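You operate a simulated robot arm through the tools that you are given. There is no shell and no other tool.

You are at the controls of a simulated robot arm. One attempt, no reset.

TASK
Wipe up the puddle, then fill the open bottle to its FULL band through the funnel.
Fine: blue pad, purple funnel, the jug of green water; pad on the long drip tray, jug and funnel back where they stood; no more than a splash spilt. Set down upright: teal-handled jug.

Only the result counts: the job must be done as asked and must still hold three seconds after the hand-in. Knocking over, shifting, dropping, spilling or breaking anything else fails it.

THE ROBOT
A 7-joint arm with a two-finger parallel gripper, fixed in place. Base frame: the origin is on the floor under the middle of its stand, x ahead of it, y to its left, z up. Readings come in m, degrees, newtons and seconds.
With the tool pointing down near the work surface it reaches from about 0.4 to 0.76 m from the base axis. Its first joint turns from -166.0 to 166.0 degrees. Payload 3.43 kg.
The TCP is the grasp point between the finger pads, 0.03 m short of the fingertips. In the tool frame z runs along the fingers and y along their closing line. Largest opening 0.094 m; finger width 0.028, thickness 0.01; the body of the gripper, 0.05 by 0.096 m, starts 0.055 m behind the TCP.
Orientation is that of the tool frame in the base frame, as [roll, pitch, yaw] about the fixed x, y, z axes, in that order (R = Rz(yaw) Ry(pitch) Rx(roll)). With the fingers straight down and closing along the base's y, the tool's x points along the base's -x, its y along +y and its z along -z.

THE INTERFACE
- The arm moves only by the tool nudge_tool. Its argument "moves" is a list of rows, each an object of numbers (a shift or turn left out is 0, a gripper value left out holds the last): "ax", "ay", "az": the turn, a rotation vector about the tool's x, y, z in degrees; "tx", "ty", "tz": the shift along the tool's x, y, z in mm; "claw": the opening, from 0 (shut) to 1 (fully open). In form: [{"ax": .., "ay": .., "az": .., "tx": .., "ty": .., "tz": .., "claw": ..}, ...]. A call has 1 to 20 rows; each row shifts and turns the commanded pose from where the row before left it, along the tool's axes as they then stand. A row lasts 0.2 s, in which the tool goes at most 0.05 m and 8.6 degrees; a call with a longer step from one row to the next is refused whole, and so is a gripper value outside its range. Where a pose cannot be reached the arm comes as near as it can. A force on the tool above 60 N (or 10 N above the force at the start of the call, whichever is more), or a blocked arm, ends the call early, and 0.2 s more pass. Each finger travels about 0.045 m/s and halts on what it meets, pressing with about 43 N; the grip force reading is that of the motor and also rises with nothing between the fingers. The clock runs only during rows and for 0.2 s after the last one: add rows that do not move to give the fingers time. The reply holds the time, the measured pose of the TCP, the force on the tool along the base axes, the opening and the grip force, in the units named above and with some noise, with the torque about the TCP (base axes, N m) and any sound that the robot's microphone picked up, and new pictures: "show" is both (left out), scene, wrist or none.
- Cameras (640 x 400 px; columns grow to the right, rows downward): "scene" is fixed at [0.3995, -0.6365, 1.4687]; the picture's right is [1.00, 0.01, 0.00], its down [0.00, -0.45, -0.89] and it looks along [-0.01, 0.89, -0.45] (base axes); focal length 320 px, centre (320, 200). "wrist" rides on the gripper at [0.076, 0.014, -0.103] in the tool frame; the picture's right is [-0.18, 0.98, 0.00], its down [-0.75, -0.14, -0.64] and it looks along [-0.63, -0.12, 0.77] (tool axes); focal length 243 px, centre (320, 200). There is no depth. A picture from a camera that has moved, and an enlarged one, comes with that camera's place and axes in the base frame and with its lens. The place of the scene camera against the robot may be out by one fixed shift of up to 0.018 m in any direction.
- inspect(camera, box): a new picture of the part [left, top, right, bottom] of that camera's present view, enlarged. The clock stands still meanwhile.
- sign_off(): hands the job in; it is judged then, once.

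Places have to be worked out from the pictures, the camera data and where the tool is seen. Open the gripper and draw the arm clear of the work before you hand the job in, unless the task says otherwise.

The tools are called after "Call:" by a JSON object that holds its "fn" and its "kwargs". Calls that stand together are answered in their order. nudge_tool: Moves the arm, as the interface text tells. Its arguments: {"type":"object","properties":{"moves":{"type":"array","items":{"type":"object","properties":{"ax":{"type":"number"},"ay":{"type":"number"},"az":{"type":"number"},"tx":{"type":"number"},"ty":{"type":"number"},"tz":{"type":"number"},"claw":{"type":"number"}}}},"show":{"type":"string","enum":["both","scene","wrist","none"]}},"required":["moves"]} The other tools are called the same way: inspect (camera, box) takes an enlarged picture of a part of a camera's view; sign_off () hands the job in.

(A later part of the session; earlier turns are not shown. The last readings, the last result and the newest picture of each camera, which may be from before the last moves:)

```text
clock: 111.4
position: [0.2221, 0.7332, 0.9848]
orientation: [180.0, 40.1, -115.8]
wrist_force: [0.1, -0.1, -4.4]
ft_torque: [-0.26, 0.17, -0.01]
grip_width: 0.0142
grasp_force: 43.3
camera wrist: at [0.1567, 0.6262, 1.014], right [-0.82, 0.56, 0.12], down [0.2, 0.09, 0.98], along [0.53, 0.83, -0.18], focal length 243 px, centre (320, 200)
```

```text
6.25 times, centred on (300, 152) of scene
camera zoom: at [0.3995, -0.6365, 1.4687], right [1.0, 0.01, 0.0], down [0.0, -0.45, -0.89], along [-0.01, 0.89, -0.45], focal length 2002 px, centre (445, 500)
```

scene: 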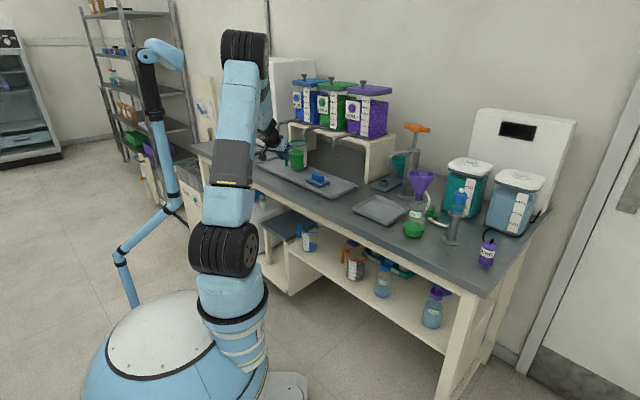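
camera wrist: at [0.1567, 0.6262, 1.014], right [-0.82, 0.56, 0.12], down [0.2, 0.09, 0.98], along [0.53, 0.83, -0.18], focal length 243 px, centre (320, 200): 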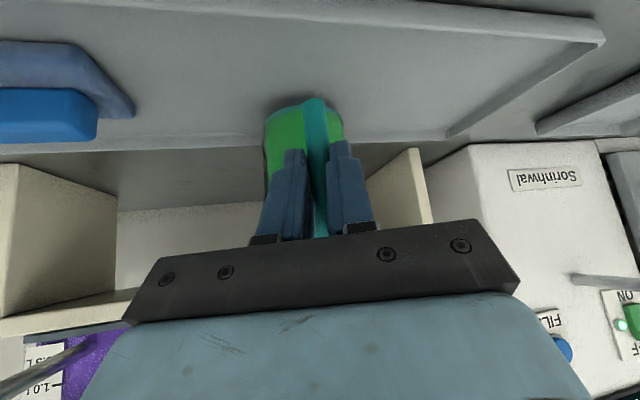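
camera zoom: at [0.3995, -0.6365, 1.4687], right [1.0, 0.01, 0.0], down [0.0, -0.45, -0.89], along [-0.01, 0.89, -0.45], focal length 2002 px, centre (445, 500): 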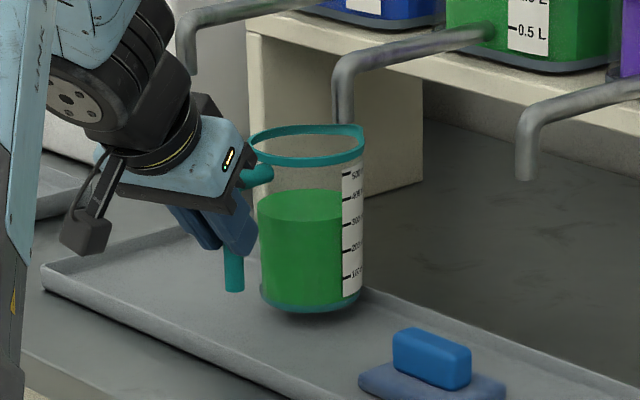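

The jug is off the tray (4.4 N), level and not slipping. I raise it another 25 mm — still under the spouts — and draw it back toward the robot in checked stages.

Call:
{"fn": "nudge_tool", "kwargs": {"moves": [{"tx": -3, "tz": -3.6}, {"tx": -5, "tz": -6}, {"tx": -5, "tz": -6}, {"tx": -3, "tz": -3.6}, {"tx": 6, "tz": -5}, {"tx": 11, "tz": -9.3}, {"tx": 11, "tz": -9.3}, {"tx": 11, "tz": -9.3}, {"tx": 11, "tz": -9.3}, {"tz": 0}], "show": "both"}}

Call:
{"fn": "inspect", "kwargs": {"camera": "scene", "box": [240, 110, 340, 190]}}

```text
clock: 113.6
position: [0.1957, 0.6716, 1.0106]
orientation: [179.9, 40.0, -115.9]
wrist_force: [-0.5, -0.4, -4.3]
ft_torque: [-0.25, 0.2, 0.06]
grip_width: 0.0142
grasp_force: 42.6
camera wrist: at [0.1283, 0.5667, 1.0391], right [-0.82, 0.56, 0.12], down [0.2, 0.09, 0.98], along [0.53, 0.83, -0.18], focal length 243 px, centre (320, 200)
```

scene: 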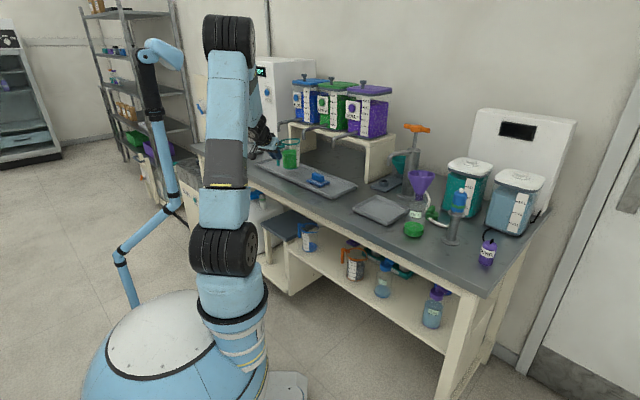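
wrist: 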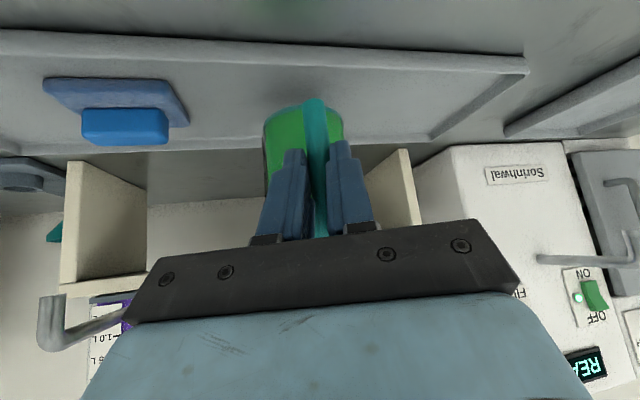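

```text
5.00 times, centred on (290, 150) of scene
camera zoom: at [0.3995, -0.6365, 1.4687], right [1.0, 0.01, 0.0], down [0.0, -0.45, -0.89], along [-0.01, 0.89, -0.45], focal length 1602 px, centre (470, 450)
```

zoom: 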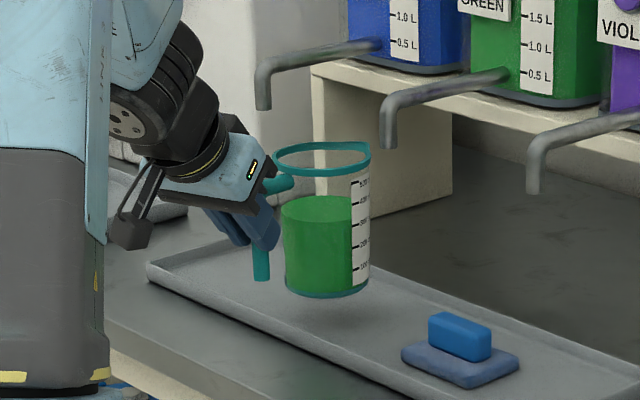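

Tracking fine and the jug is level. I continue drawing back another 110 mm.

Call:
{"fn": "nudge_tool", "kwargs": {"moves": [{"tx": 9, "tz": -10}, {"tx": 12, "tz": -12}, {"tx": 12, "tz": -12}, {"tx": 12, "tz": -12}, {"tx": 12, "tz": -12}, {"tx": 12, "tz": -12}, {"tx": 10, "tz": -10}, {"tz": 0}], "show": "both"}}

```text
clock: 115.4
position: [0.1472, 0.5708, 1.022]
orientation: [-179.8, 40.1, -115.8]
wrist_force: [0.1, 0.1, -3.9]
ft_torque: [-0.25, 0.18, 0.01]
grip_width: 0.0142
grasp_force: 43.1
camera wrist: at [0.0804, 0.4655, 1.0505], right [-0.82, 0.56, 0.12], down [0.2, 0.09, 0.98], along [0.53, 0.83, -0.18], focal length 243 px, centre (320, 200)
```

scene: 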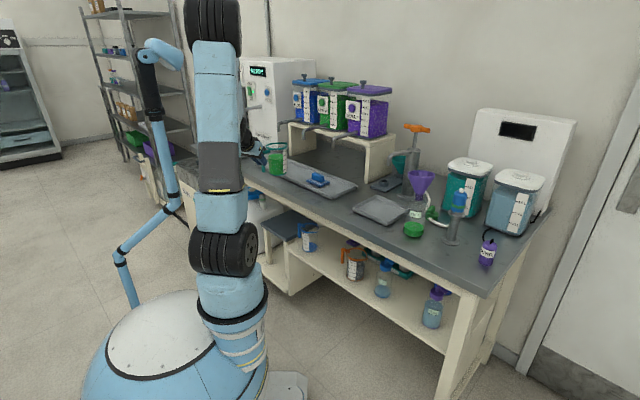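
wrist: 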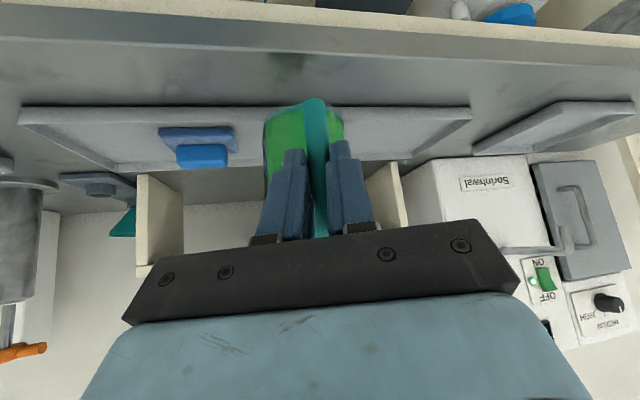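

Good. I draw in to a shorter radius (so the jug clears the spouts) and begin the sweep to the right, raising gradually and turning the tool along.

Call:
{"fn": "nudge_tool", "kwargs": {"moves": [{"tx": 15, "tz": -12.6, "ty": -3.9}, {"tx": 15, "tz": -12.6, "ty": -3.9}, {"tx": 15, "tz": -12.6, "ty": -3.9}, {"ax": 1.11, "az": 1.32, "tx": -8.6, "tz": -3.2, "ty": -27.8}, {"ax": 1.11, "az": 1.32, "tx": -8.1, "tz": -3.6, "ty": -27.9}, {"ax": 1.11, "az": 1.32, "tx": -7.6, "tz": -4.0, "ty": -28}, {"ax": 1.11, "az": 1.32, "tx": -7.1, "tz": -4.5, "ty": -28.1}, {"tz": 0}], "show": "scene"}}

```text
clock: 117.2
position: [0.2353, 0.4734, 1.0518]
orientation: [-179.8, 40.0, -122.7]
wrist_force: [-0.6, 0.2, -5.2]
ft_torque: [-0.22, 0.23, 0.03]
grip_width: 0.0141
grasp_force: 43.3
```

scene: 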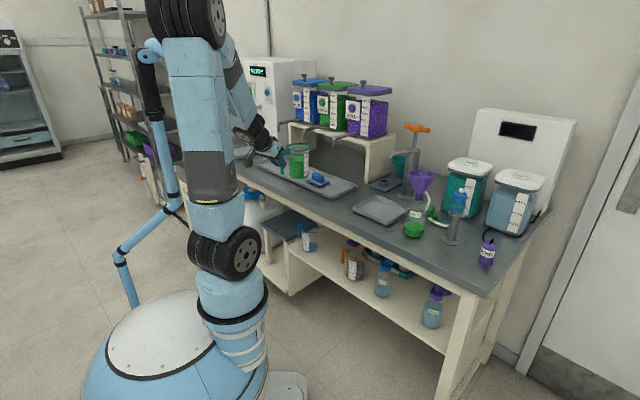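

On track (r=0.529, azimuth 63.6°). I continue the sweep toward the bottle's azimuth.

Call:
{"fn": "nudge_tool", "kwargs": {"moves": [{"ax": 1.11, "az": 1.32, "tx": -6.6, "tz": -4.9, "ty": -28.2}, {"ax": 1.11, "az": 1.32, "tx": -6.1, "tz": -5.3, "ty": -28.2}, {"ax": 1.11, "az": 1.32, "tx": -5.6, "tz": -5.7, "ty": -28.3}, {"ax": 1.11, "az": 1.32, "tx": -5.1, "tz": -6.2, "ty": -28.3}, {"ax": 1.11, "az": 1.32, "tx": -4.6, "tz": -6.6, "ty": -28.3}, {"ax": 1.11, "az": 1.32, "tx": -4.1, "tz": -6.9, "ty": -28.3}, {"ax": 1.11, "az": 1.32, "tx": -3.5, "tz": -7.5, "ty": -28.3}, {"ax": 1.11, "az": 1.32, "tx": -3.1, "tz": -7.8, "ty": -28.2}, {"tz": 0}], "show": "scene"}}

```text
clock: 119.2
position: [0.4114, 0.3292, 1.1171]
orientation: [180.0, 40.0, -136.5]
wrist_force: [0.5, 0.0, -4.1]
ft_torque: [-0.14, 0.24, -0.01]
grip_width: 0.0143
grasp_force: 42.8
```

scene: 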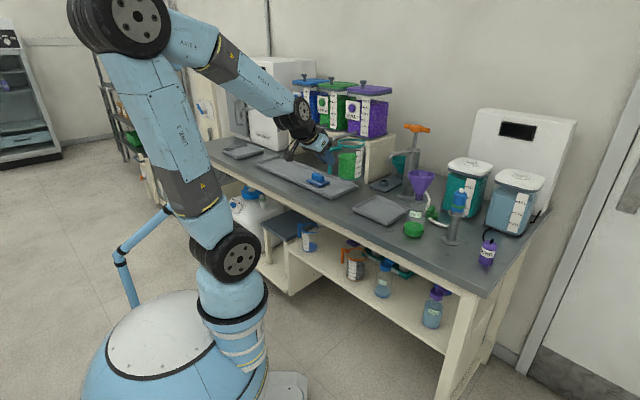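

Posture natural, jug level. I finish the sweep while raising the jug above funnel height.

Call:
{"fn": "nudge_tool", "kwargs": {"moves": [{"ax": 1.11, "az": 1.32, "tx": -5.3, "tz": -11.4, "ty": -28.2}, {"ax": 1.11, "az": 1.32, "tx": -4.7, "tz": -11.9, "ty": -28.1}, {"ax": 1.11, "az": 1.32, "tx": -4.2, "tz": -12.3, "ty": -28}, {"ax": 1.11, "az": 1.32, "tx": -3.7, "tz": -12.7, "ty": -27.9}, {"ax": 1.11, "az": 1.32, "tx": -3.3, "tz": -13.1, "ty": -27.8}, {"ax": 1.11, "az": 1.32, "tx": -2.8, "tz": -13.6, "ty": -27.7}, {"tz": 0}], "show": "both"}}

Call:
{"fn": "inspect", "kwargs": {"camera": "scene", "box": [360, 110, 460, 240]}}

Call:
{"fn": "inspect", "kwargs": {"camera": "wrist", "box": [180, 0, 460, 240]}}

```text
clock: 120.8
position: [0.4901, 0.1817, 1.1876]
orientation: [179.9, 40.2, -146.9]
wrist_force: [-0.5, 0.7, -4.6]
ft_torque: [-0.13, 0.31, 0.03]
grip_width: 0.0143
grasp_force: 43.0
camera wrist: at [0.3799, 0.1266, 1.2165], right [-0.42, 0.9, 0.12], down [0.21, -0.03, 0.98], along [0.88, 0.43, -0.18], focal length 243 px, centre (320, 200)
```

scene: 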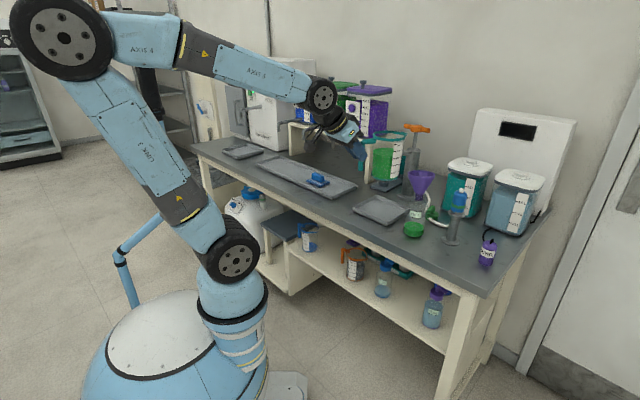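
wrist: 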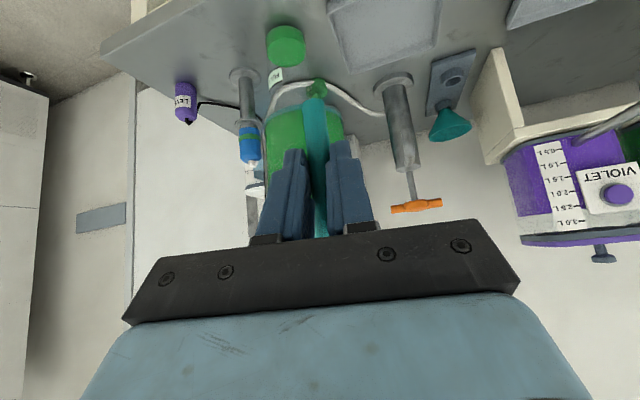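

```text
3.08 times, centred on (410, 175) of scene
camera zoom: at [0.3995, -0.6365, 1.4687], right [1.0, 0.01, 0.0], down [0.0, -0.45, -0.89], along [-0.01, 0.89, -0.45], focal length 986 px, centre (43, 277)
```

zoom: 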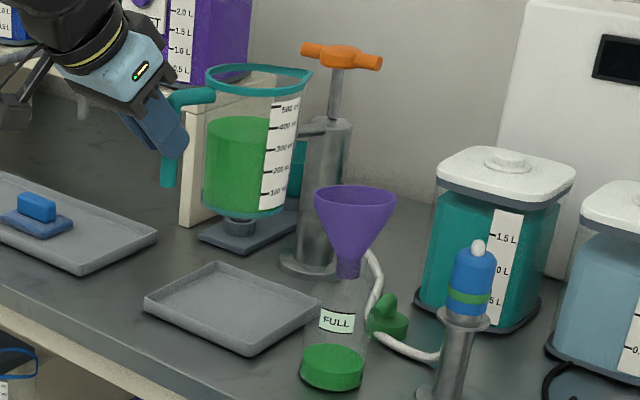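

```text
1.67 times, centred on (320, 120) of wrist
camera zoom: at [0.3799, 0.1266, 1.2165], right [-0.42, 0.9, 0.12], down [0.21, -0.03, 0.98], along [0.88, 0.43, -0.18], focal length 404 px, centre (320, 333)
```

zoom: 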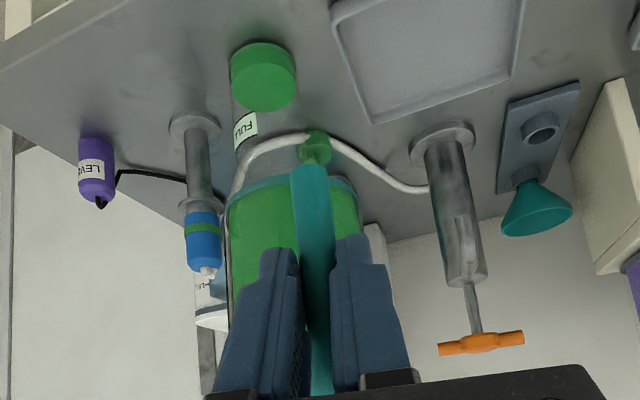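

The jug hangs level just left/in front of the funnel; lip azimuth ≈20°, funnel rim centre ≈(0.692, 0.252, 1.09). I pre-tilt the jug 30° here (below its spill angle of ~38°) before bringing the lip over the funnel.

Call:
{"fn": "nudge_tool", "kwargs": {"moves": [{"ax": -0.714, "ay": 4.183, "az": 0.603}, {"ax": -0.714, "ay": 4.183, "az": 0.603}, {"ax": -0.714, "ay": 4.183, "az": 0.603}, {"ax": -0.714, "ay": 4.183, "az": 0.603}, {"ax": -0.714, "ay": 4.183, "az": 0.603}, {"ax": -0.714, "ay": 4.183, "az": 0.603}, {"tz": 0}], "show": "both"}}

Call:
{"fn": "inspect", "kwargs": {"camera": "scene", "box": [360, 110, 460, 240]}}

```text
clock: 122.4
position: [0.4913, 0.1826, 1.1901]
orientation: [174.3, 14.9, -149.5]
wrist_force: [0.3, 0.0, -5.3]
ft_torque: [-0.07, 0.16, -0.04]
grip_width: 0.0144
grasp_force: 42.5
camera wrist: at [0.403, 0.135, 1.2694], right [-0.36, 0.92, 0.14], down [0.59, 0.11, 0.8], along [0.72, 0.37, -0.59], focal length 243 px, centre (320, 200)
```

scene: 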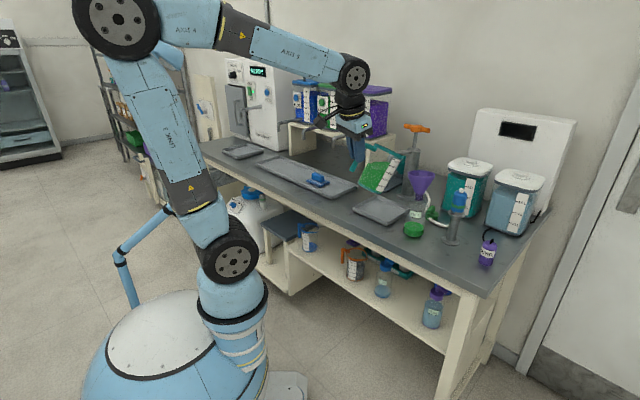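
wrist: 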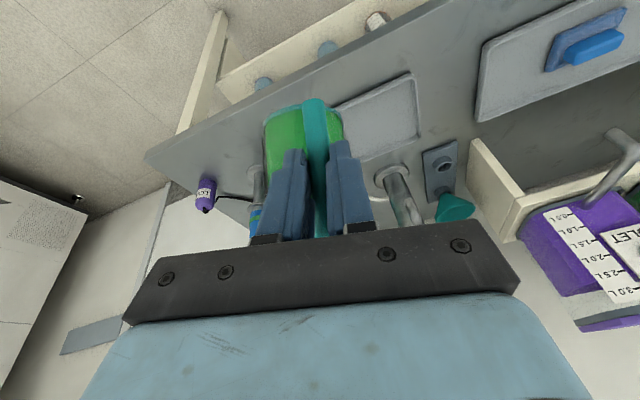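

```text
3.08 times, centred on (410, 175) of scene
camera zoom: at [0.3995, -0.6365, 1.4687], right [1.0, 0.01, 0.0], down [0.0, -0.45, -0.89], along [-0.01, 0.89, -0.45], focal length 986 px, centre (43, 277)
```

zoom: 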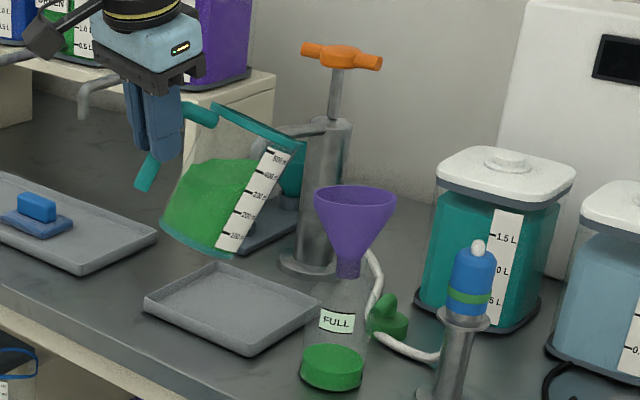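

The lip model matches the picture. I bring the lip over the funnel's near half, about 40 mm above its rim.

Call:
{"fn": "nudge_tool", "kwargs": {"moves": [{"tx": -6, "ty": -2.2, "tz": 5}, {"tx": -10, "ty": -3.8, "tz": 8.3}, {"tx": -10, "ty": -3.8, "tz": 8.3}, {"tx": -8, "ty": -3, "tz": 6.7}, {"tx": -4, "ty": -1.4, "tz": 3.4}, {"tz": 0}], "show": "both"}}

Call:
{"fn": "inspect", "kwargs": {"camera": "scene", "box": [380, 130, 450, 240]}}

Call:
{"fn": "inspect", "kwargs": {"camera": "wrist", "box": [180, 40, 460, 240]}}

```text
clock: 123.8
position: [0.5355, 0.1955, 1.1668]
orientation: [174.5, 14.9, -149.5]
wrist_force: [-0.1, -0.2, -4.1]
ft_torque: [-0.11, 0.19, 0.0]
grip_width: 0.0145
grasp_force: 43.0
camera wrist: at [0.4476, 0.1479, 1.2476], right [-0.36, 0.92, 0.14], down [0.59, 0.11, 0.8], along [0.72, 0.37, -0.59], focal length 243 px, centre (320, 200)
```

scene: 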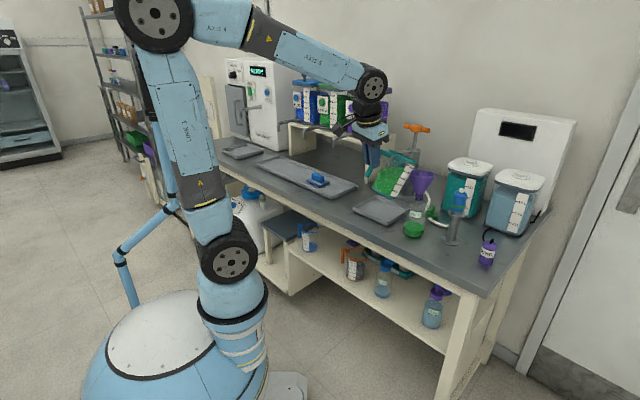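
wrist: 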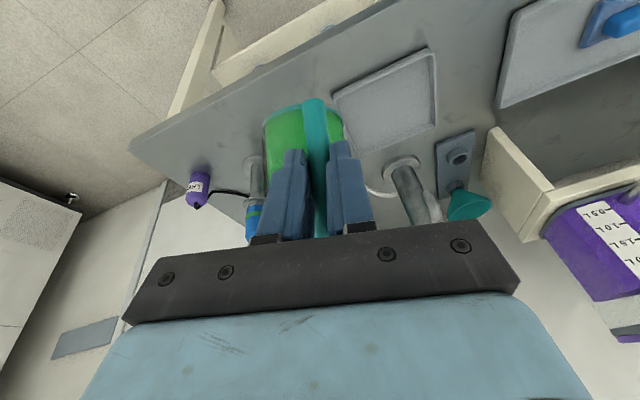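

```text
3.64 times, centred on (415, 185) of scene
camera zoom: at [0.3995, -0.6365, 1.4687], right [1.0, 0.01, 0.0], down [0.0, -0.45, -0.89], along [-0.01, 0.89, -0.45], focal length 1165 px, centre (-26, 254)
```

zoom: 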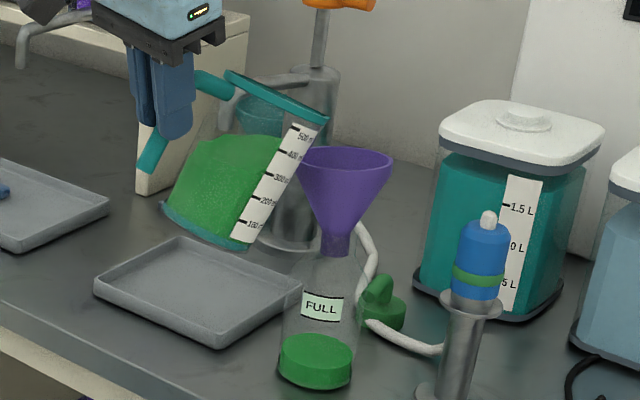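

```text
2.00 times, centred on (320, 140) of wrist
camera zoom: at [0.4476, 0.1479, 1.2476], right [-0.36, 0.92, 0.14], down [0.59, 0.11, 0.8], along [0.72, 0.37, -0.59], focal length 485 px, centre (320, 320)
```

zoom: 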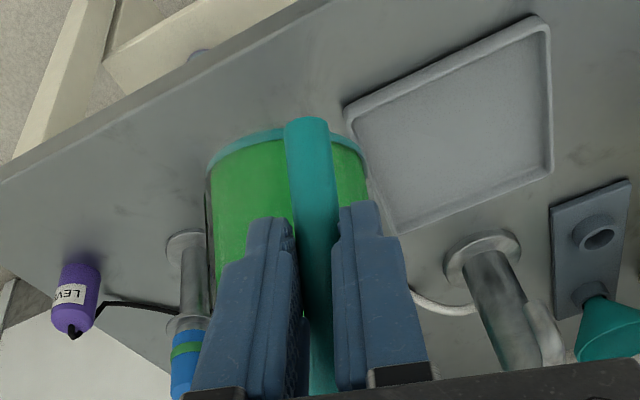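

The lip is over the funnel's near half as planned. I tilt further in small steps pivoting about the lip: first to ~35°, still just before pouring.

Call:
{"fn": "nudge_tool", "kwargs": {"moves": [{"ax": -0.5, "ay": 2.93, "az": 0.42, "tx": -3.67, "ty": 0.35, "tz": -6.76}, {"ax": -0.5, "ay": 2.93, "az": 0.42, "tx": -3.67, "ty": 0.35, "tz": -6.76}, {"ax": -0.5, "ay": 2.93, "az": 0.42, "tx": -3.67, "ty": 0.35, "tz": -6.76}, {"tz": 0}], "show": "none"}}

Call:
{"fn": "inspect", "kwargs": {"camera": "scene", "box": [380, 130, 450, 240]}}

```text
clock: 124.8
position: [0.5413, 0.1978, 1.1895]
orientation: [172.8, 6.0, -149.8]
wrist_force: [-0.1, -0.5, -4.7]
ft_torque: [-0.06, 0.14, 0.0]
grip_width: 0.0143
grasp_force: 43.0
```

```text
3.64 times, centred on (415, 185) of scene
camera zoom: at [0.3995, -0.6365, 1.4687], right [1.0, 0.01, 0.0], down [0.0, -0.45, -0.89], along [-0.01, 0.89, -0.45], focal length 1165 px, centre (-26, 254)
```

zoom: 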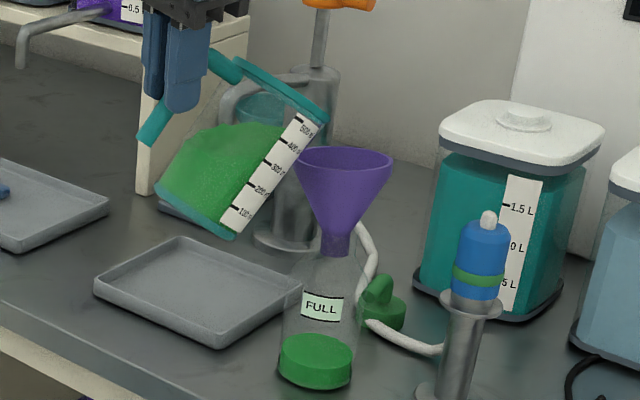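

Call:
{"fn": "nudge_tool", "kwargs": {"moves": [{"ax": -0.33, "ay": 1.95, "az": 0.28, "tx": -2.45, "ty": 0.23, "tz": -4.5}, {"ax": -0.33, "ay": 1.95, "az": 0.28, "tx": -2.45, "ty": 0.23, "tz": -4.5}, {"tz": 0}], "show": "none"}}

Call:
{"fn": "inspect", "kwargs": {"camera": "scene", "box": [380, 130, 450, 240]}}

```text
clock: 125.6
position: [0.5458, 0.1982, 1.1984]
orientation: [172.2, 1.9, -149.9]
wrist_force: [-0.1, -0.8, -3.9]
ft_torque: [-0.06, 0.11, 0.01]
grip_width: 0.0143
grasp_force: 42.9
```

```text
3.64 times, centred on (415, 185) of scene
camera zoom: at [0.3995, -0.6365, 1.4687], right [1.0, 0.01, 0.0], down [0.0, -0.45, -0.89], along [-0.01, 0.89, -0.45], focal length 1165 px, centre (-26, 254)
```

zoom: 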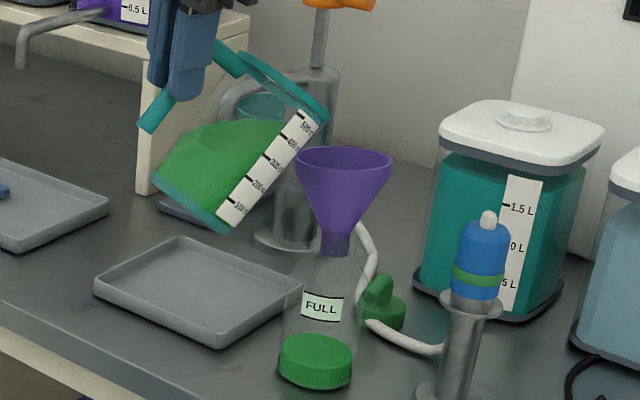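

No flow yet at ~39°. I add 2° at a time with a pause and watch.

Call:
{"fn": "nudge_tool", "kwargs": {"moves": [{"ax": -0.33, "ay": 1.95, "az": 0.28, "tx": -2.45, "ty": 0.23, "tz": -4.5}, {"tz": 0}, {"tz": 0}], "show": "none"}}

Call:
{"fn": "inspect", "kwargs": {"camera": "scene", "box": [380, 130, 450, 240]}}

```text
clock: 126.4
position: [0.5487, 0.1998, 1.2015]
orientation: [171.9, 0.1, -149.8]
wrist_force: [0.3, -0.2, -4.1]
ft_torque: [-0.04, 0.14, 0.03]
grip_width: 0.0142
grasp_force: 43.7
```

```text
3.64 times, centred on (415, 185) of scene
camera zoom: at [0.3995, -0.6365, 1.4687], right [1.0, 0.01, 0.0], down [0.0, -0.45, -0.89], along [-0.01, 0.89, -0.45], focal length 1165 px, centre (-26, 254)
```

zoom: 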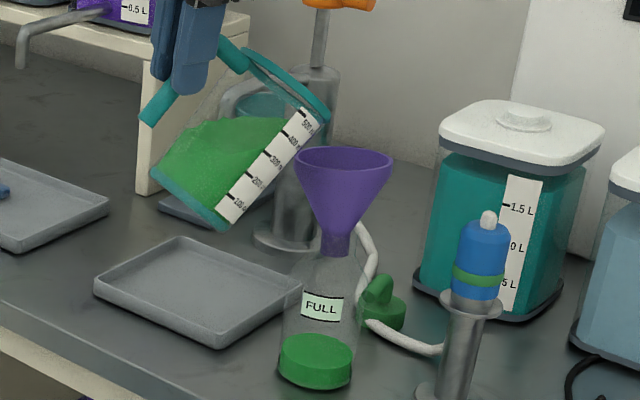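

Call:
{"fn": "nudge_tool", "kwargs": {"moves": [{"ax": -0.33, "ay": 1.95, "az": 0.28, "tx": -2.45, "ty": 0.23, "tz": -4.5}, {"tz": 0}, {"tz": 0}], "show": "none"}}

Call:
{"fn": "inspect", "kwargs": {"camera": "scene", "box": [380, 130, 450, 240]}}

```text
clock: 127.2
position: [0.5496, 0.2011, 1.2078]
orientation: [171.5, -2.0, -149.9]
wrist_force: [0.1, 0.1, -3.9]
ft_torque: [-0.01, 0.14, 0.0]
grip_width: 0.0143
grasp_force: 43.1
```

```text
3.64 times, centred on (415, 185) of scene
camera zoom: at [0.3995, -0.6365, 1.4687], right [1.0, 0.01, 0.0], down [0.0, -0.45, -0.89], along [-0.01, 0.89, -0.45], focal length 1165 px, centre (-26, 254)
```

zoom: 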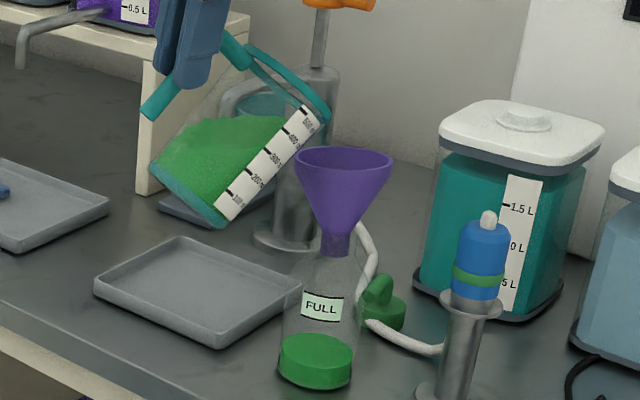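

Call:
{"fn": "nudge_tool", "kwargs": {"moves": [{"ax": -0.33, "ay": 1.95, "az": 0.28, "tx": -2.45, "ty": 0.23, "tz": -4.5}, {"tz": 0}, {"tz": 0}], "show": "none"}}

Call:
{"fn": "inspect", "kwargs": {"camera": "scene", "box": [380, 130, 450, 240]}}

```text
clock: 128.0
position: [0.5541, 0.2021, 1.2118]
orientation: [171.2, -3.8, -149.8]
wrist_force: [0.2, -0.1, -4.1]
ft_torque: [-0.05, 0.11, -0.02]
grip_width: 0.0145
grasp_force: 43.0
```

```text
3.64 times, centred on (415, 185) of scene
camera zoom: at [0.3995, -0.6365, 1.4687], right [1.0, 0.01, 0.0], down [0.0, -0.45, -0.89], along [-0.01, 0.89, -0.45], focal length 1165 px, centre (-26, 254)
```

zoom: 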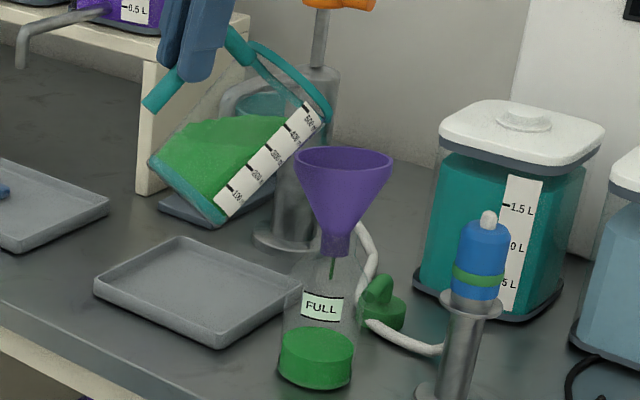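

Flow has started — a thin green stream is running from the funnel stem into the bottle. I hold for a second and check the level.

Call:
{"fn": "nudge_tool", "kwargs": {"moves": [{"tz": 0}, {"tz": 0}, {"tz": 0}, {"tz": 0}], "show": "none"}}

Call:
{"fn": "inspect", "kwargs": {"camera": "scene", "box": [380, 130, 450, 240]}}

```text
clock: 129.0
position: [0.5539, 0.2021, 1.2112]
orientation: [171.2, -3.8, -149.9]
wrist_force: [-0.6, 0.8, -4.6]
ft_torque: [-0.04, 0.08, -0.02]
grip_width: 0.0145
grasp_force: 43.2
```

```text
3.64 times, centred on (415, 185) of scene
camera zoom: at [0.3995, -0.6365, 1.4687], right [1.0, 0.01, 0.0], down [0.0, -0.45, -0.89], along [-0.01, 0.89, -0.45], focal length 1165 px, centre (-26, 254)
```

zoom: 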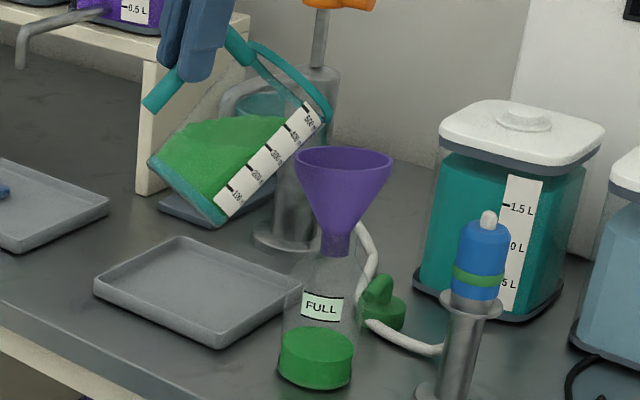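

Flow stopped by itself (quasi-static), no spill visible. I continue tilting 2° per step with pauses.

Call:
{"fn": "nudge_tool", "kwargs": {"moves": [{"ax": -0.33, "ay": 1.95, "az": 0.28, "tx": -2.45, "ty": 0.23, "tz": -4.5}, {"tz": 0}, {"tz": 0}, {"tz": 0}, {"ax": -0.33, "ay": 1.95, "az": 0.28, "tx": -2.45, "ty": 0.23, "tz": -4.5}, {"tz": 0}, {"tz": 0}], "show": "none"}}

Call:
{"fn": "inspect", "kwargs": {"camera": "scene", "box": [380, 130, 450, 240]}}

```text
clock: 130.6
position: [0.5586, 0.2032, 1.2215]
orientation: [170.6, -7.8, -149.8]
wrist_force: [0.5, 0.2, -3.4]
ft_torque: [0.0, 0.08, 0.01]
grip_width: 0.0141
grasp_force: 43.3
```

```text
3.64 times, centred on (415, 185) of scene
camera zoom: at [0.3995, -0.6365, 1.4687], right [1.0, 0.01, 0.0], down [0.0, -0.45, -0.89], along [-0.01, 0.89, -0.45], focal length 1165 px, centre (-26, 254)
```

zoom: 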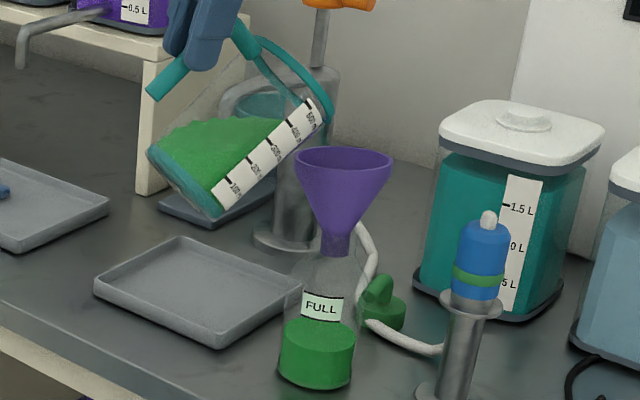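

The level is rising cleanly inside the bottle; it needs about 33 mm-equivalent more to the middle of the FULL band. I keep going in 2° steps.

Call:
{"fn": "nudge_tool", "kwargs": {"moves": [{"ax": -0.33, "ay": 1.95, "az": 0.28, "tx": -2.45, "ty": 0.23, "tz": -4.5}, {"tz": 0}, {"tz": 0}, {"tz": 0}, {"ax": -0.33, "ay": 1.95, "az": 0.28, "tx": -2.45, "ty": 0.23, "tz": -4.5}, {"tz": 0}, {"tz": 0}, {"tz": 0}], "show": "none"}}

Call:
{"fn": "inspect", "kwargs": {"camera": "scene", "box": [380, 130, 450, 240]}}

```text
clock: 132.4
position: [0.5654, 0.2056, 1.2292]
orientation: [169.9, -11.7, -149.7]
wrist_force: [0.2, -0.2, -4.0]
ft_torque: [-0.02, 0.07, 0.0]
grip_width: 0.0143
grasp_force: 42.8
```

```text
3.64 times, centred on (415, 185) of scene
camera zoom: at [0.3995, -0.6365, 1.4687], right [1.0, 0.01, 0.0], down [0.0, -0.45, -0.89], along [-0.01, 0.89, -0.45], focal length 1165 px, centre (-26, 254)
```

zoom: 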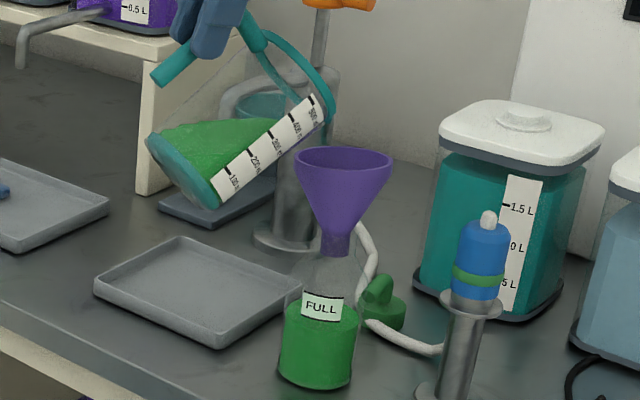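

Call:
{"fn": "inspect", "kwargs": {"camera": "scene", "box": [396, 195, 430, 243]}}

```text
8.33 times, centred on (413, 219) of scene
camera zoom: at [0.3995, -0.6365, 1.4687], right [1.0, 0.01, 0.0], down [0.0, -0.45, -0.89], along [-0.01, 0.89, -0.45], focal length 2670 px, centre (-455, 42)
```

zoom: 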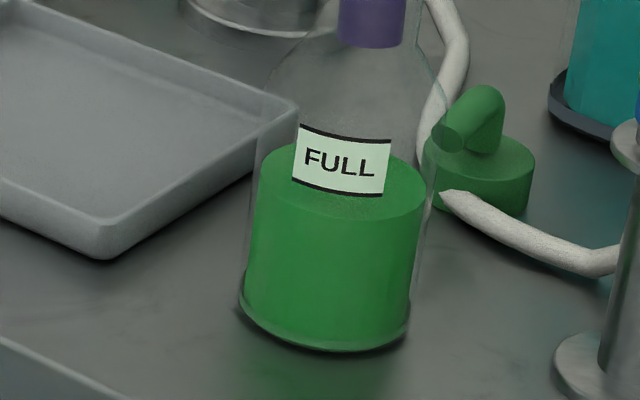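

The front liquid edge is still ~13 mm below the label's lower line; middle of the band is ~26 mm up (≈80 ml). Two more 2° steps.

Call:
{"fn": "nudge_tool", "kwargs": {"moves": [{"ax": -0.33, "ay": 1.95, "az": 0.28, "tx": -2.45, "ty": 0.23, "tz": -4.5}, {"tz": 0}, {"tz": 0}, {"tz": 0}, {"ax": -0.33, "ay": 1.95, "az": 0.28, "tx": -2.45, "ty": 0.23, "tz": -4.5}, {"tz": 0}, {"tz": 0}, {"tz": 0}], "show": "none"}}

Call:
{"fn": "inspect", "kwargs": {"camera": "scene", "box": [396, 195, 430, 243]}}

Call:
{"fn": "inspect", "kwargs": {"camera": "scene", "box": [380, 130, 450, 240]}}

```text
clock: 134.2
position: [0.572, 0.2082, 1.2368]
orientation: [169.2, -15.7, -149.5]
wrist_force: [0.0, -0.4, -2.8]
ft_torque: [-0.01, 0.04, -0.01]
grip_width: 0.0144
grasp_force: 42.9
```

```text
8.33 times, centred on (413, 219) of scene
camera zoom: at [0.3995, -0.6365, 1.4687], right [1.0, 0.01, 0.0], down [0.0, -0.45, -0.89], along [-0.01, 0.89, -0.45], focal length 2670 px, centre (-455, 42)
```

zoom: 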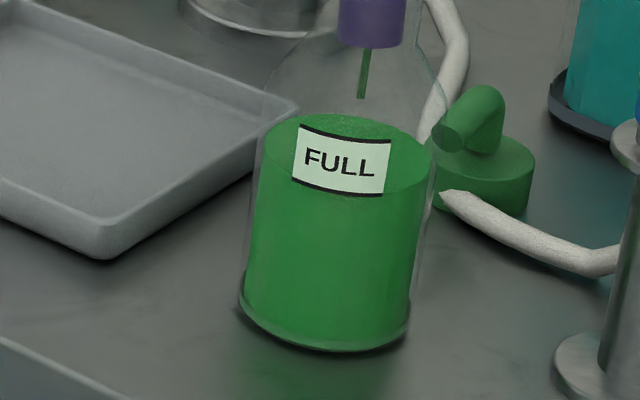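

```text
3.64 times, centred on (415, 185) of scene
camera zoom: at [0.3995, -0.6365, 1.4687], right [1.0, 0.01, 0.0], down [0.0, -0.45, -0.89], along [-0.01, 0.89, -0.45], focal length 1165 px, centre (-26, 254)
```

zoom: 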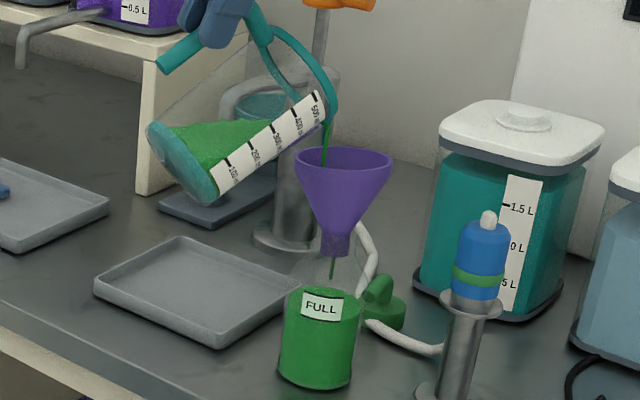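

Stream is landing in the funnel and the level is just reaching the label's lower edge. I hold and let it settle.

Call:
{"fn": "nudge_tool", "kwargs": {"moves": [{"tz": 0}, {"tz": 0}], "show": "none"}}

Call:
{"fn": "inspect", "kwargs": {"camera": "scene", "box": [396, 195, 430, 243]}}

Call:
{"fn": "inspect", "kwargs": {"camera": "scene", "box": [380, 130, 450, 240]}}

```text
clock: 134.8
position: [0.572, 0.2085, 1.2364]
orientation: [169.2, -15.7, -149.5]
wrist_force: [0.6, -0.3, -2.8]
ft_torque: [-0.03, 0.06, -0.01]
grip_width: 0.014
grasp_force: 42.9
```

```text
8.33 times, centred on (413, 219) of scene
camera zoom: at [0.3995, -0.6365, 1.4687], right [1.0, 0.01, 0.0], down [0.0, -0.45, -0.89], along [-0.01, 0.89, -0.45], focal length 2670 px, centre (-455, 42)
```

zoom: 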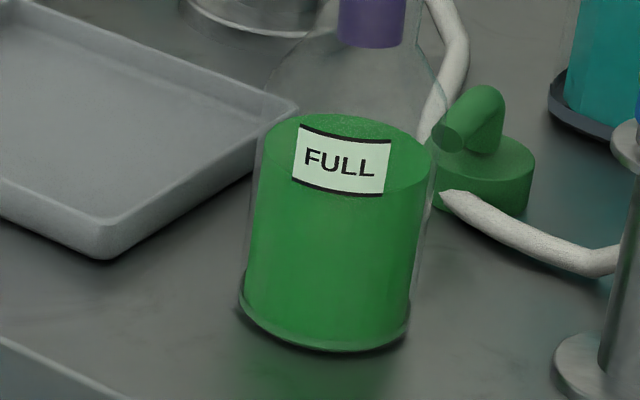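

```text
3.64 times, centred on (415, 185) of scene
camera zoom: at [0.3995, -0.6365, 1.4687], right [1.0, 0.01, 0.0], down [0.0, -0.45, -0.89], along [-0.01, 0.89, -0.45], focal length 1165 px, centre (-26, 254)
```

zoom: 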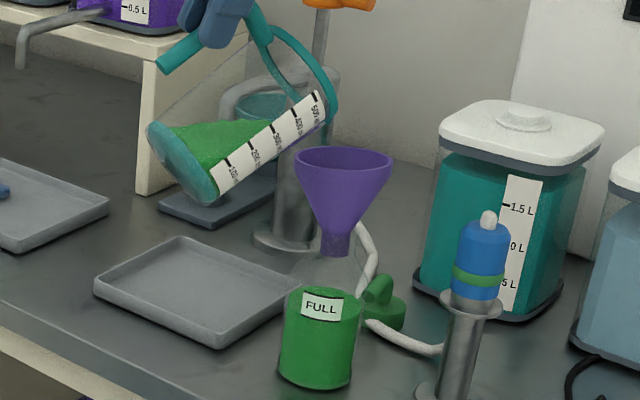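

Settled; the front liquid edge sits at the label's lower line. I add 2°, hold, and re-check.

Call:
{"fn": "nudge_tool", "kwargs": {"moves": [{"ax": -0.33, "ay": 1.95, "az": 0.28, "tx": -2.45, "ty": 0.23, "tz": -4.5}, {"tz": 0}, {"tz": 0}, {"tz": 0}, {"tz": 0}, {"tz": 0}], "show": "none"}}

Call:
{"fn": "inspect", "kwargs": {"camera": "scene", "box": [396, 195, 430, 243]}}

Call:
{"fn": "inspect", "kwargs": {"camera": "scene", "box": [380, 130, 450, 240]}}

```text
clock: 136.2
position: [0.5741, 0.2103, 1.2401]
orientation: [168.8, -17.6, -149.5]
wrist_force: [0.4, 0.2, -2.0]
ft_torque: [-0.02, 0.02, 0.0]
grip_width: 0.0139
grasp_force: 43.0
```

```text
8.33 times, centred on (413, 219) of scene
camera zoom: at [0.3995, -0.6365, 1.4687], right [1.0, 0.01, 0.0], down [0.0, -0.45, -0.89], along [-0.01, 0.89, -0.45], focal length 2670 px, centre (-455, 42)
```

zoom: 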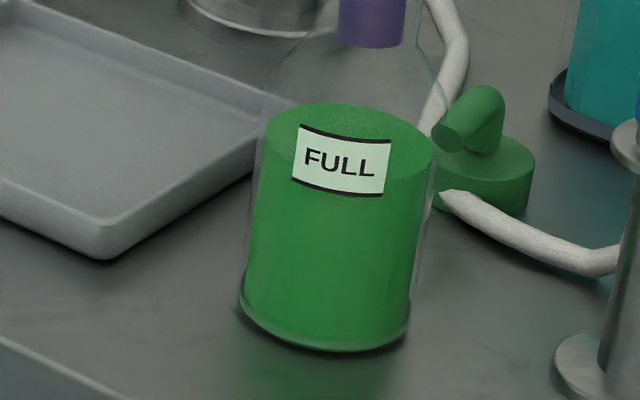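

```text
3.64 times, centred on (415, 185) of scene
camera zoom: at [0.3995, -0.6365, 1.4687], right [1.0, 0.01, 0.0], down [0.0, -0.45, -0.89], along [-0.01, 0.89, -0.45], focal length 1165 px, centre (-26, 254)
```

zoom: 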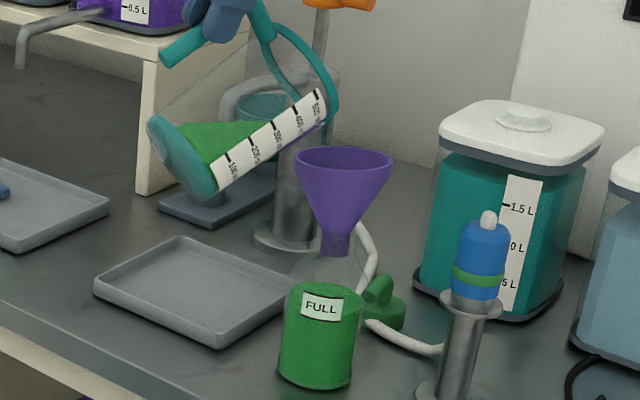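

Level is now just inside the band. Another 2° and hold.

Call:
{"fn": "nudge_tool", "kwargs": {"moves": [{"ax": -0.33, "ay": 1.95, "az": 0.28, "tx": -2.45, "ty": 0.23, "tz": -4.5}, {"tz": 0}, {"tz": 0}, {"tz": 0}, {"tz": 0}, {"tz": 0}], "show": "none"}}

Call:
{"fn": "inspect", "kwargs": {"camera": "scene", "box": [396, 195, 430, 243]}}

Call:
{"fn": "inspect", "kwargs": {"camera": "scene", "box": [380, 130, 450, 240]}}

```text
clock: 137.6
position: [0.5782, 0.2107, 1.2431]
orientation: [168.4, -19.5, -149.3]
wrist_force: [0.7, 0.0, -2.7]
ft_torque: [-0.03, -0.01, 0.03]
grip_width: 0.0141
grasp_force: 43.3
```

```text
8.33 times, centred on (413, 219) of scene
camera zoom: at [0.3995, -0.6365, 1.4687], right [1.0, 0.01, 0.0], down [0.0, -0.45, -0.89], along [-0.01, 0.89, -0.45], focal length 2670 px, centre (-455, 42)
```

zoom: 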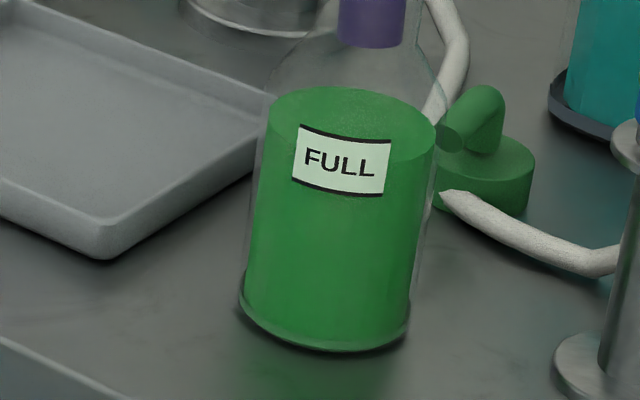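

```text
3.64 times, centred on (415, 185) of scene
camera zoom: at [0.3995, -0.6365, 1.4687], right [1.0, 0.01, 0.0], down [0.0, -0.45, -0.89], along [-0.01, 0.89, -0.45], focal length 1165 px, centre (-26, 254)
```

zoom: 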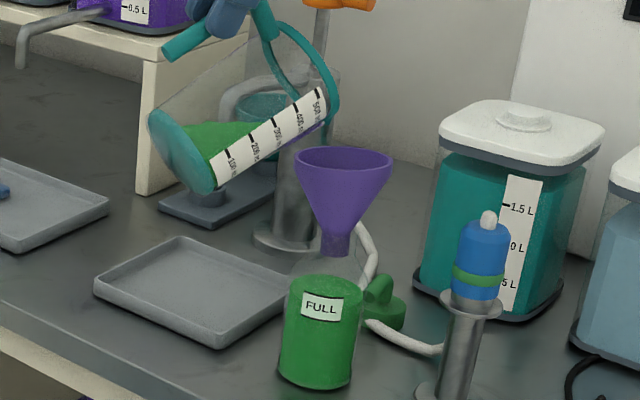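

The liquid edge is now close to the middle of the FULL band and flow has stopped. I rotate the jug back, pivoting about the lip so it stays clear of the funnel.

Call:
{"fn": "nudge_tool", "kwargs": {"moves": [{"ax": 0.667, "ay": -3.904, "az": -0.563, "tx": 4.89, "ty": -0.47, "tz": 9.02}, {"ax": 0.667, "ay": -3.904, "az": -0.563, "tx": 4.89, "ty": -0.47, "tz": 9.02}, {"ax": 0.667, "ay": -3.904, "az": -0.563, "tx": 4.89, "ty": -0.47, "tz": 9.02}, {"ax": 0.667, "ay": -3.904, "az": -0.563, "tx": 4.89, "ty": -0.47, "tz": 9.02}, {"ax": 0.667, "ay": -3.904, "az": -0.563, "tx": 4.89, "ty": -0.47, "tz": 9.02}, {"ax": 0.667, "ay": -3.904, "az": -0.563, "tx": 4.89, "ty": -0.47, "tz": 9.02}, {"ax": 0.667, "ay": -3.904, "az": -0.563, "tx": 4.89, "ty": -0.47, "tz": 9.02}, {"tz": 0}], "show": "both"}}

Call:
{"fn": "inspect", "kwargs": {"camera": "scene", "box": [370, 130, 450, 240]}}

```text
clock: 139.4
position: [0.5387, 0.1962, 1.1866]
orientation: [173.4, 8.1, -149.8]
wrist_force: [0.2, -0.5, -2.1]
ft_torque: [-0.05, 0.1, 0.02]
grip_width: 0.0141
grasp_force: 43.0
camera wrist: at [0.4606, 0.1521, 1.2786], right [-0.35, 0.93, 0.14], down [0.68, 0.15, 0.72], along [0.65, 0.35, -0.68], focal length 243 px, centre (320, 200)
```

scene: 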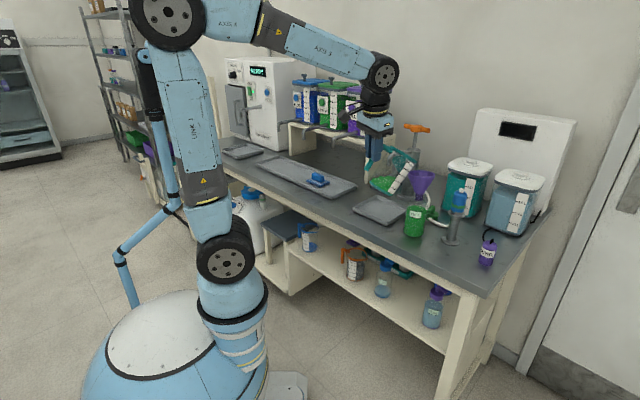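
wrist: 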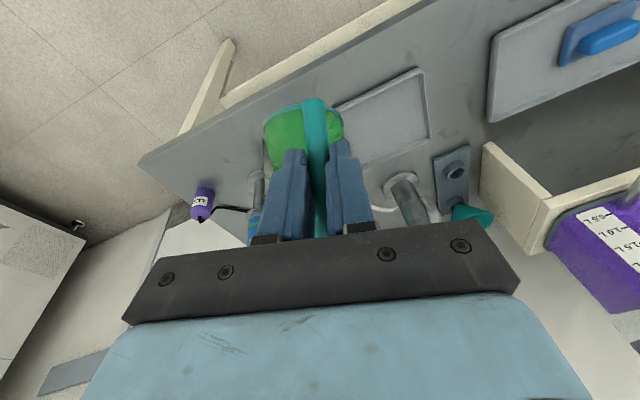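

```text
3.64 times, centred on (410, 185) of scene
camera zoom: at [0.3995, -0.6365, 1.4687], right [1.0, 0.01, 0.0], down [0.0, -0.45, -0.89], along [-0.01, 0.89, -0.45], focal length 1165 px, centre (-7, 254)
```

zoom: 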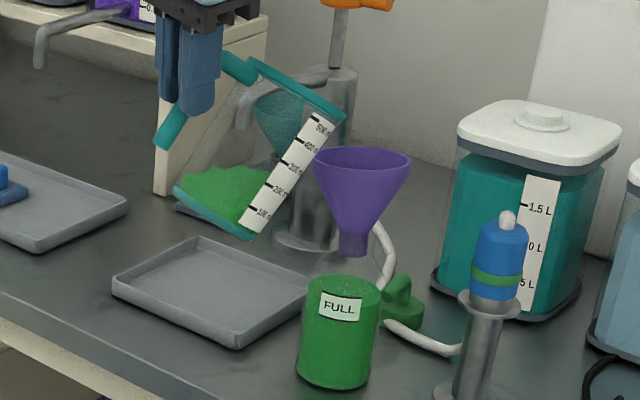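

Clean finish, no drips outside. I back the jug away from the funnel and bring it upright.

Call:
{"fn": "nudge_tool", "kwargs": {"moves": [{"tx": 11.5, "ty": 3, "tz": -6.4}, {"tx": 11.5, "ty": 3, "tz": -6.4}, {"tx": 11.5, "ty": 3, "tz": -6.4}, {"tx": 11.5, "ty": 3, "tz": -6.4}, {"ax": 0.682, "ay": -3.99, "az": -0.575}, {"ax": 0.682, "ay": -3.99, "az": -0.575}, {"ax": 0.682, "ay": -3.99, "az": -0.575}, {"ax": 0.682, "ay": -3.99, "az": -0.575}, {"ax": 0.682, "ay": -3.99, "az": -0.575}, {"ax": 0.682, "ay": -3.99, "az": -0.575}, {"ax": 0.682, "ay": -3.99, "az": -0.575}, {"ax": 0.682, "ay": -3.99, "az": -0.575}, {"tz": 0}], "show": "both"}}

Call:
{"fn": "inspect", "kwargs": {"camera": "scene", "box": [350, 100, 450, 245]}}

```text
clock: 142.2
position: [0.4906, 0.1785, 1.2069]
orientation: [-179.9, 40.1, -146.8]
wrist_force: [-0.5, 0.4, -2.8]
ft_torque: [-0.05, 0.17, -0.02]
grip_width: 0.0141
grasp_force: 42.7
camera wrist: at [0.3798, 0.122, 1.2353], right [-0.42, 0.9, 0.12], down [0.21, -0.03, 0.98], along [0.88, 0.43, -0.18], focal length 243 px, centre (320, 200)
```

scene: 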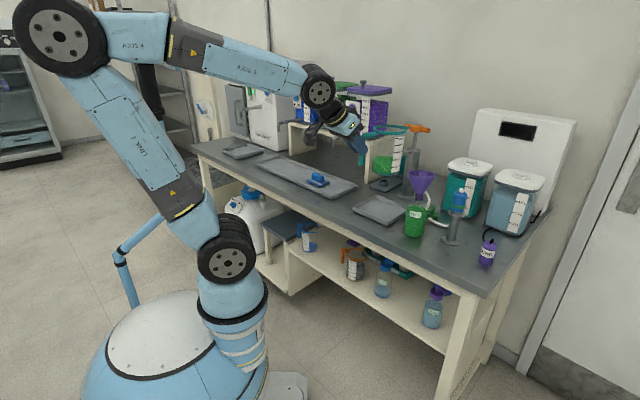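
wrist: 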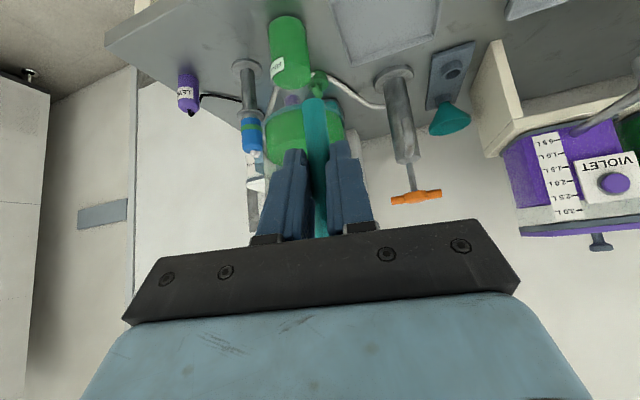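

```text
2.76 times, centred on (400, 172) of scene
camera zoom: at [0.3995, -0.6365, 1.4687], right [1.0, 0.01, 0.0], down [0.0, -0.45, -0.89], along [-0.01, 0.89, -0.45], focal length 884 px, centre (99, 276)
```

zoom: 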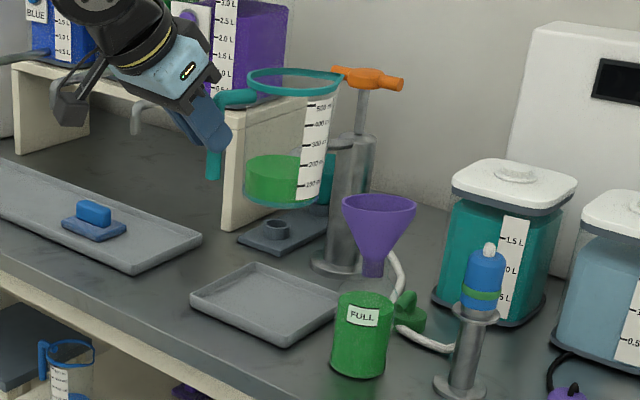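

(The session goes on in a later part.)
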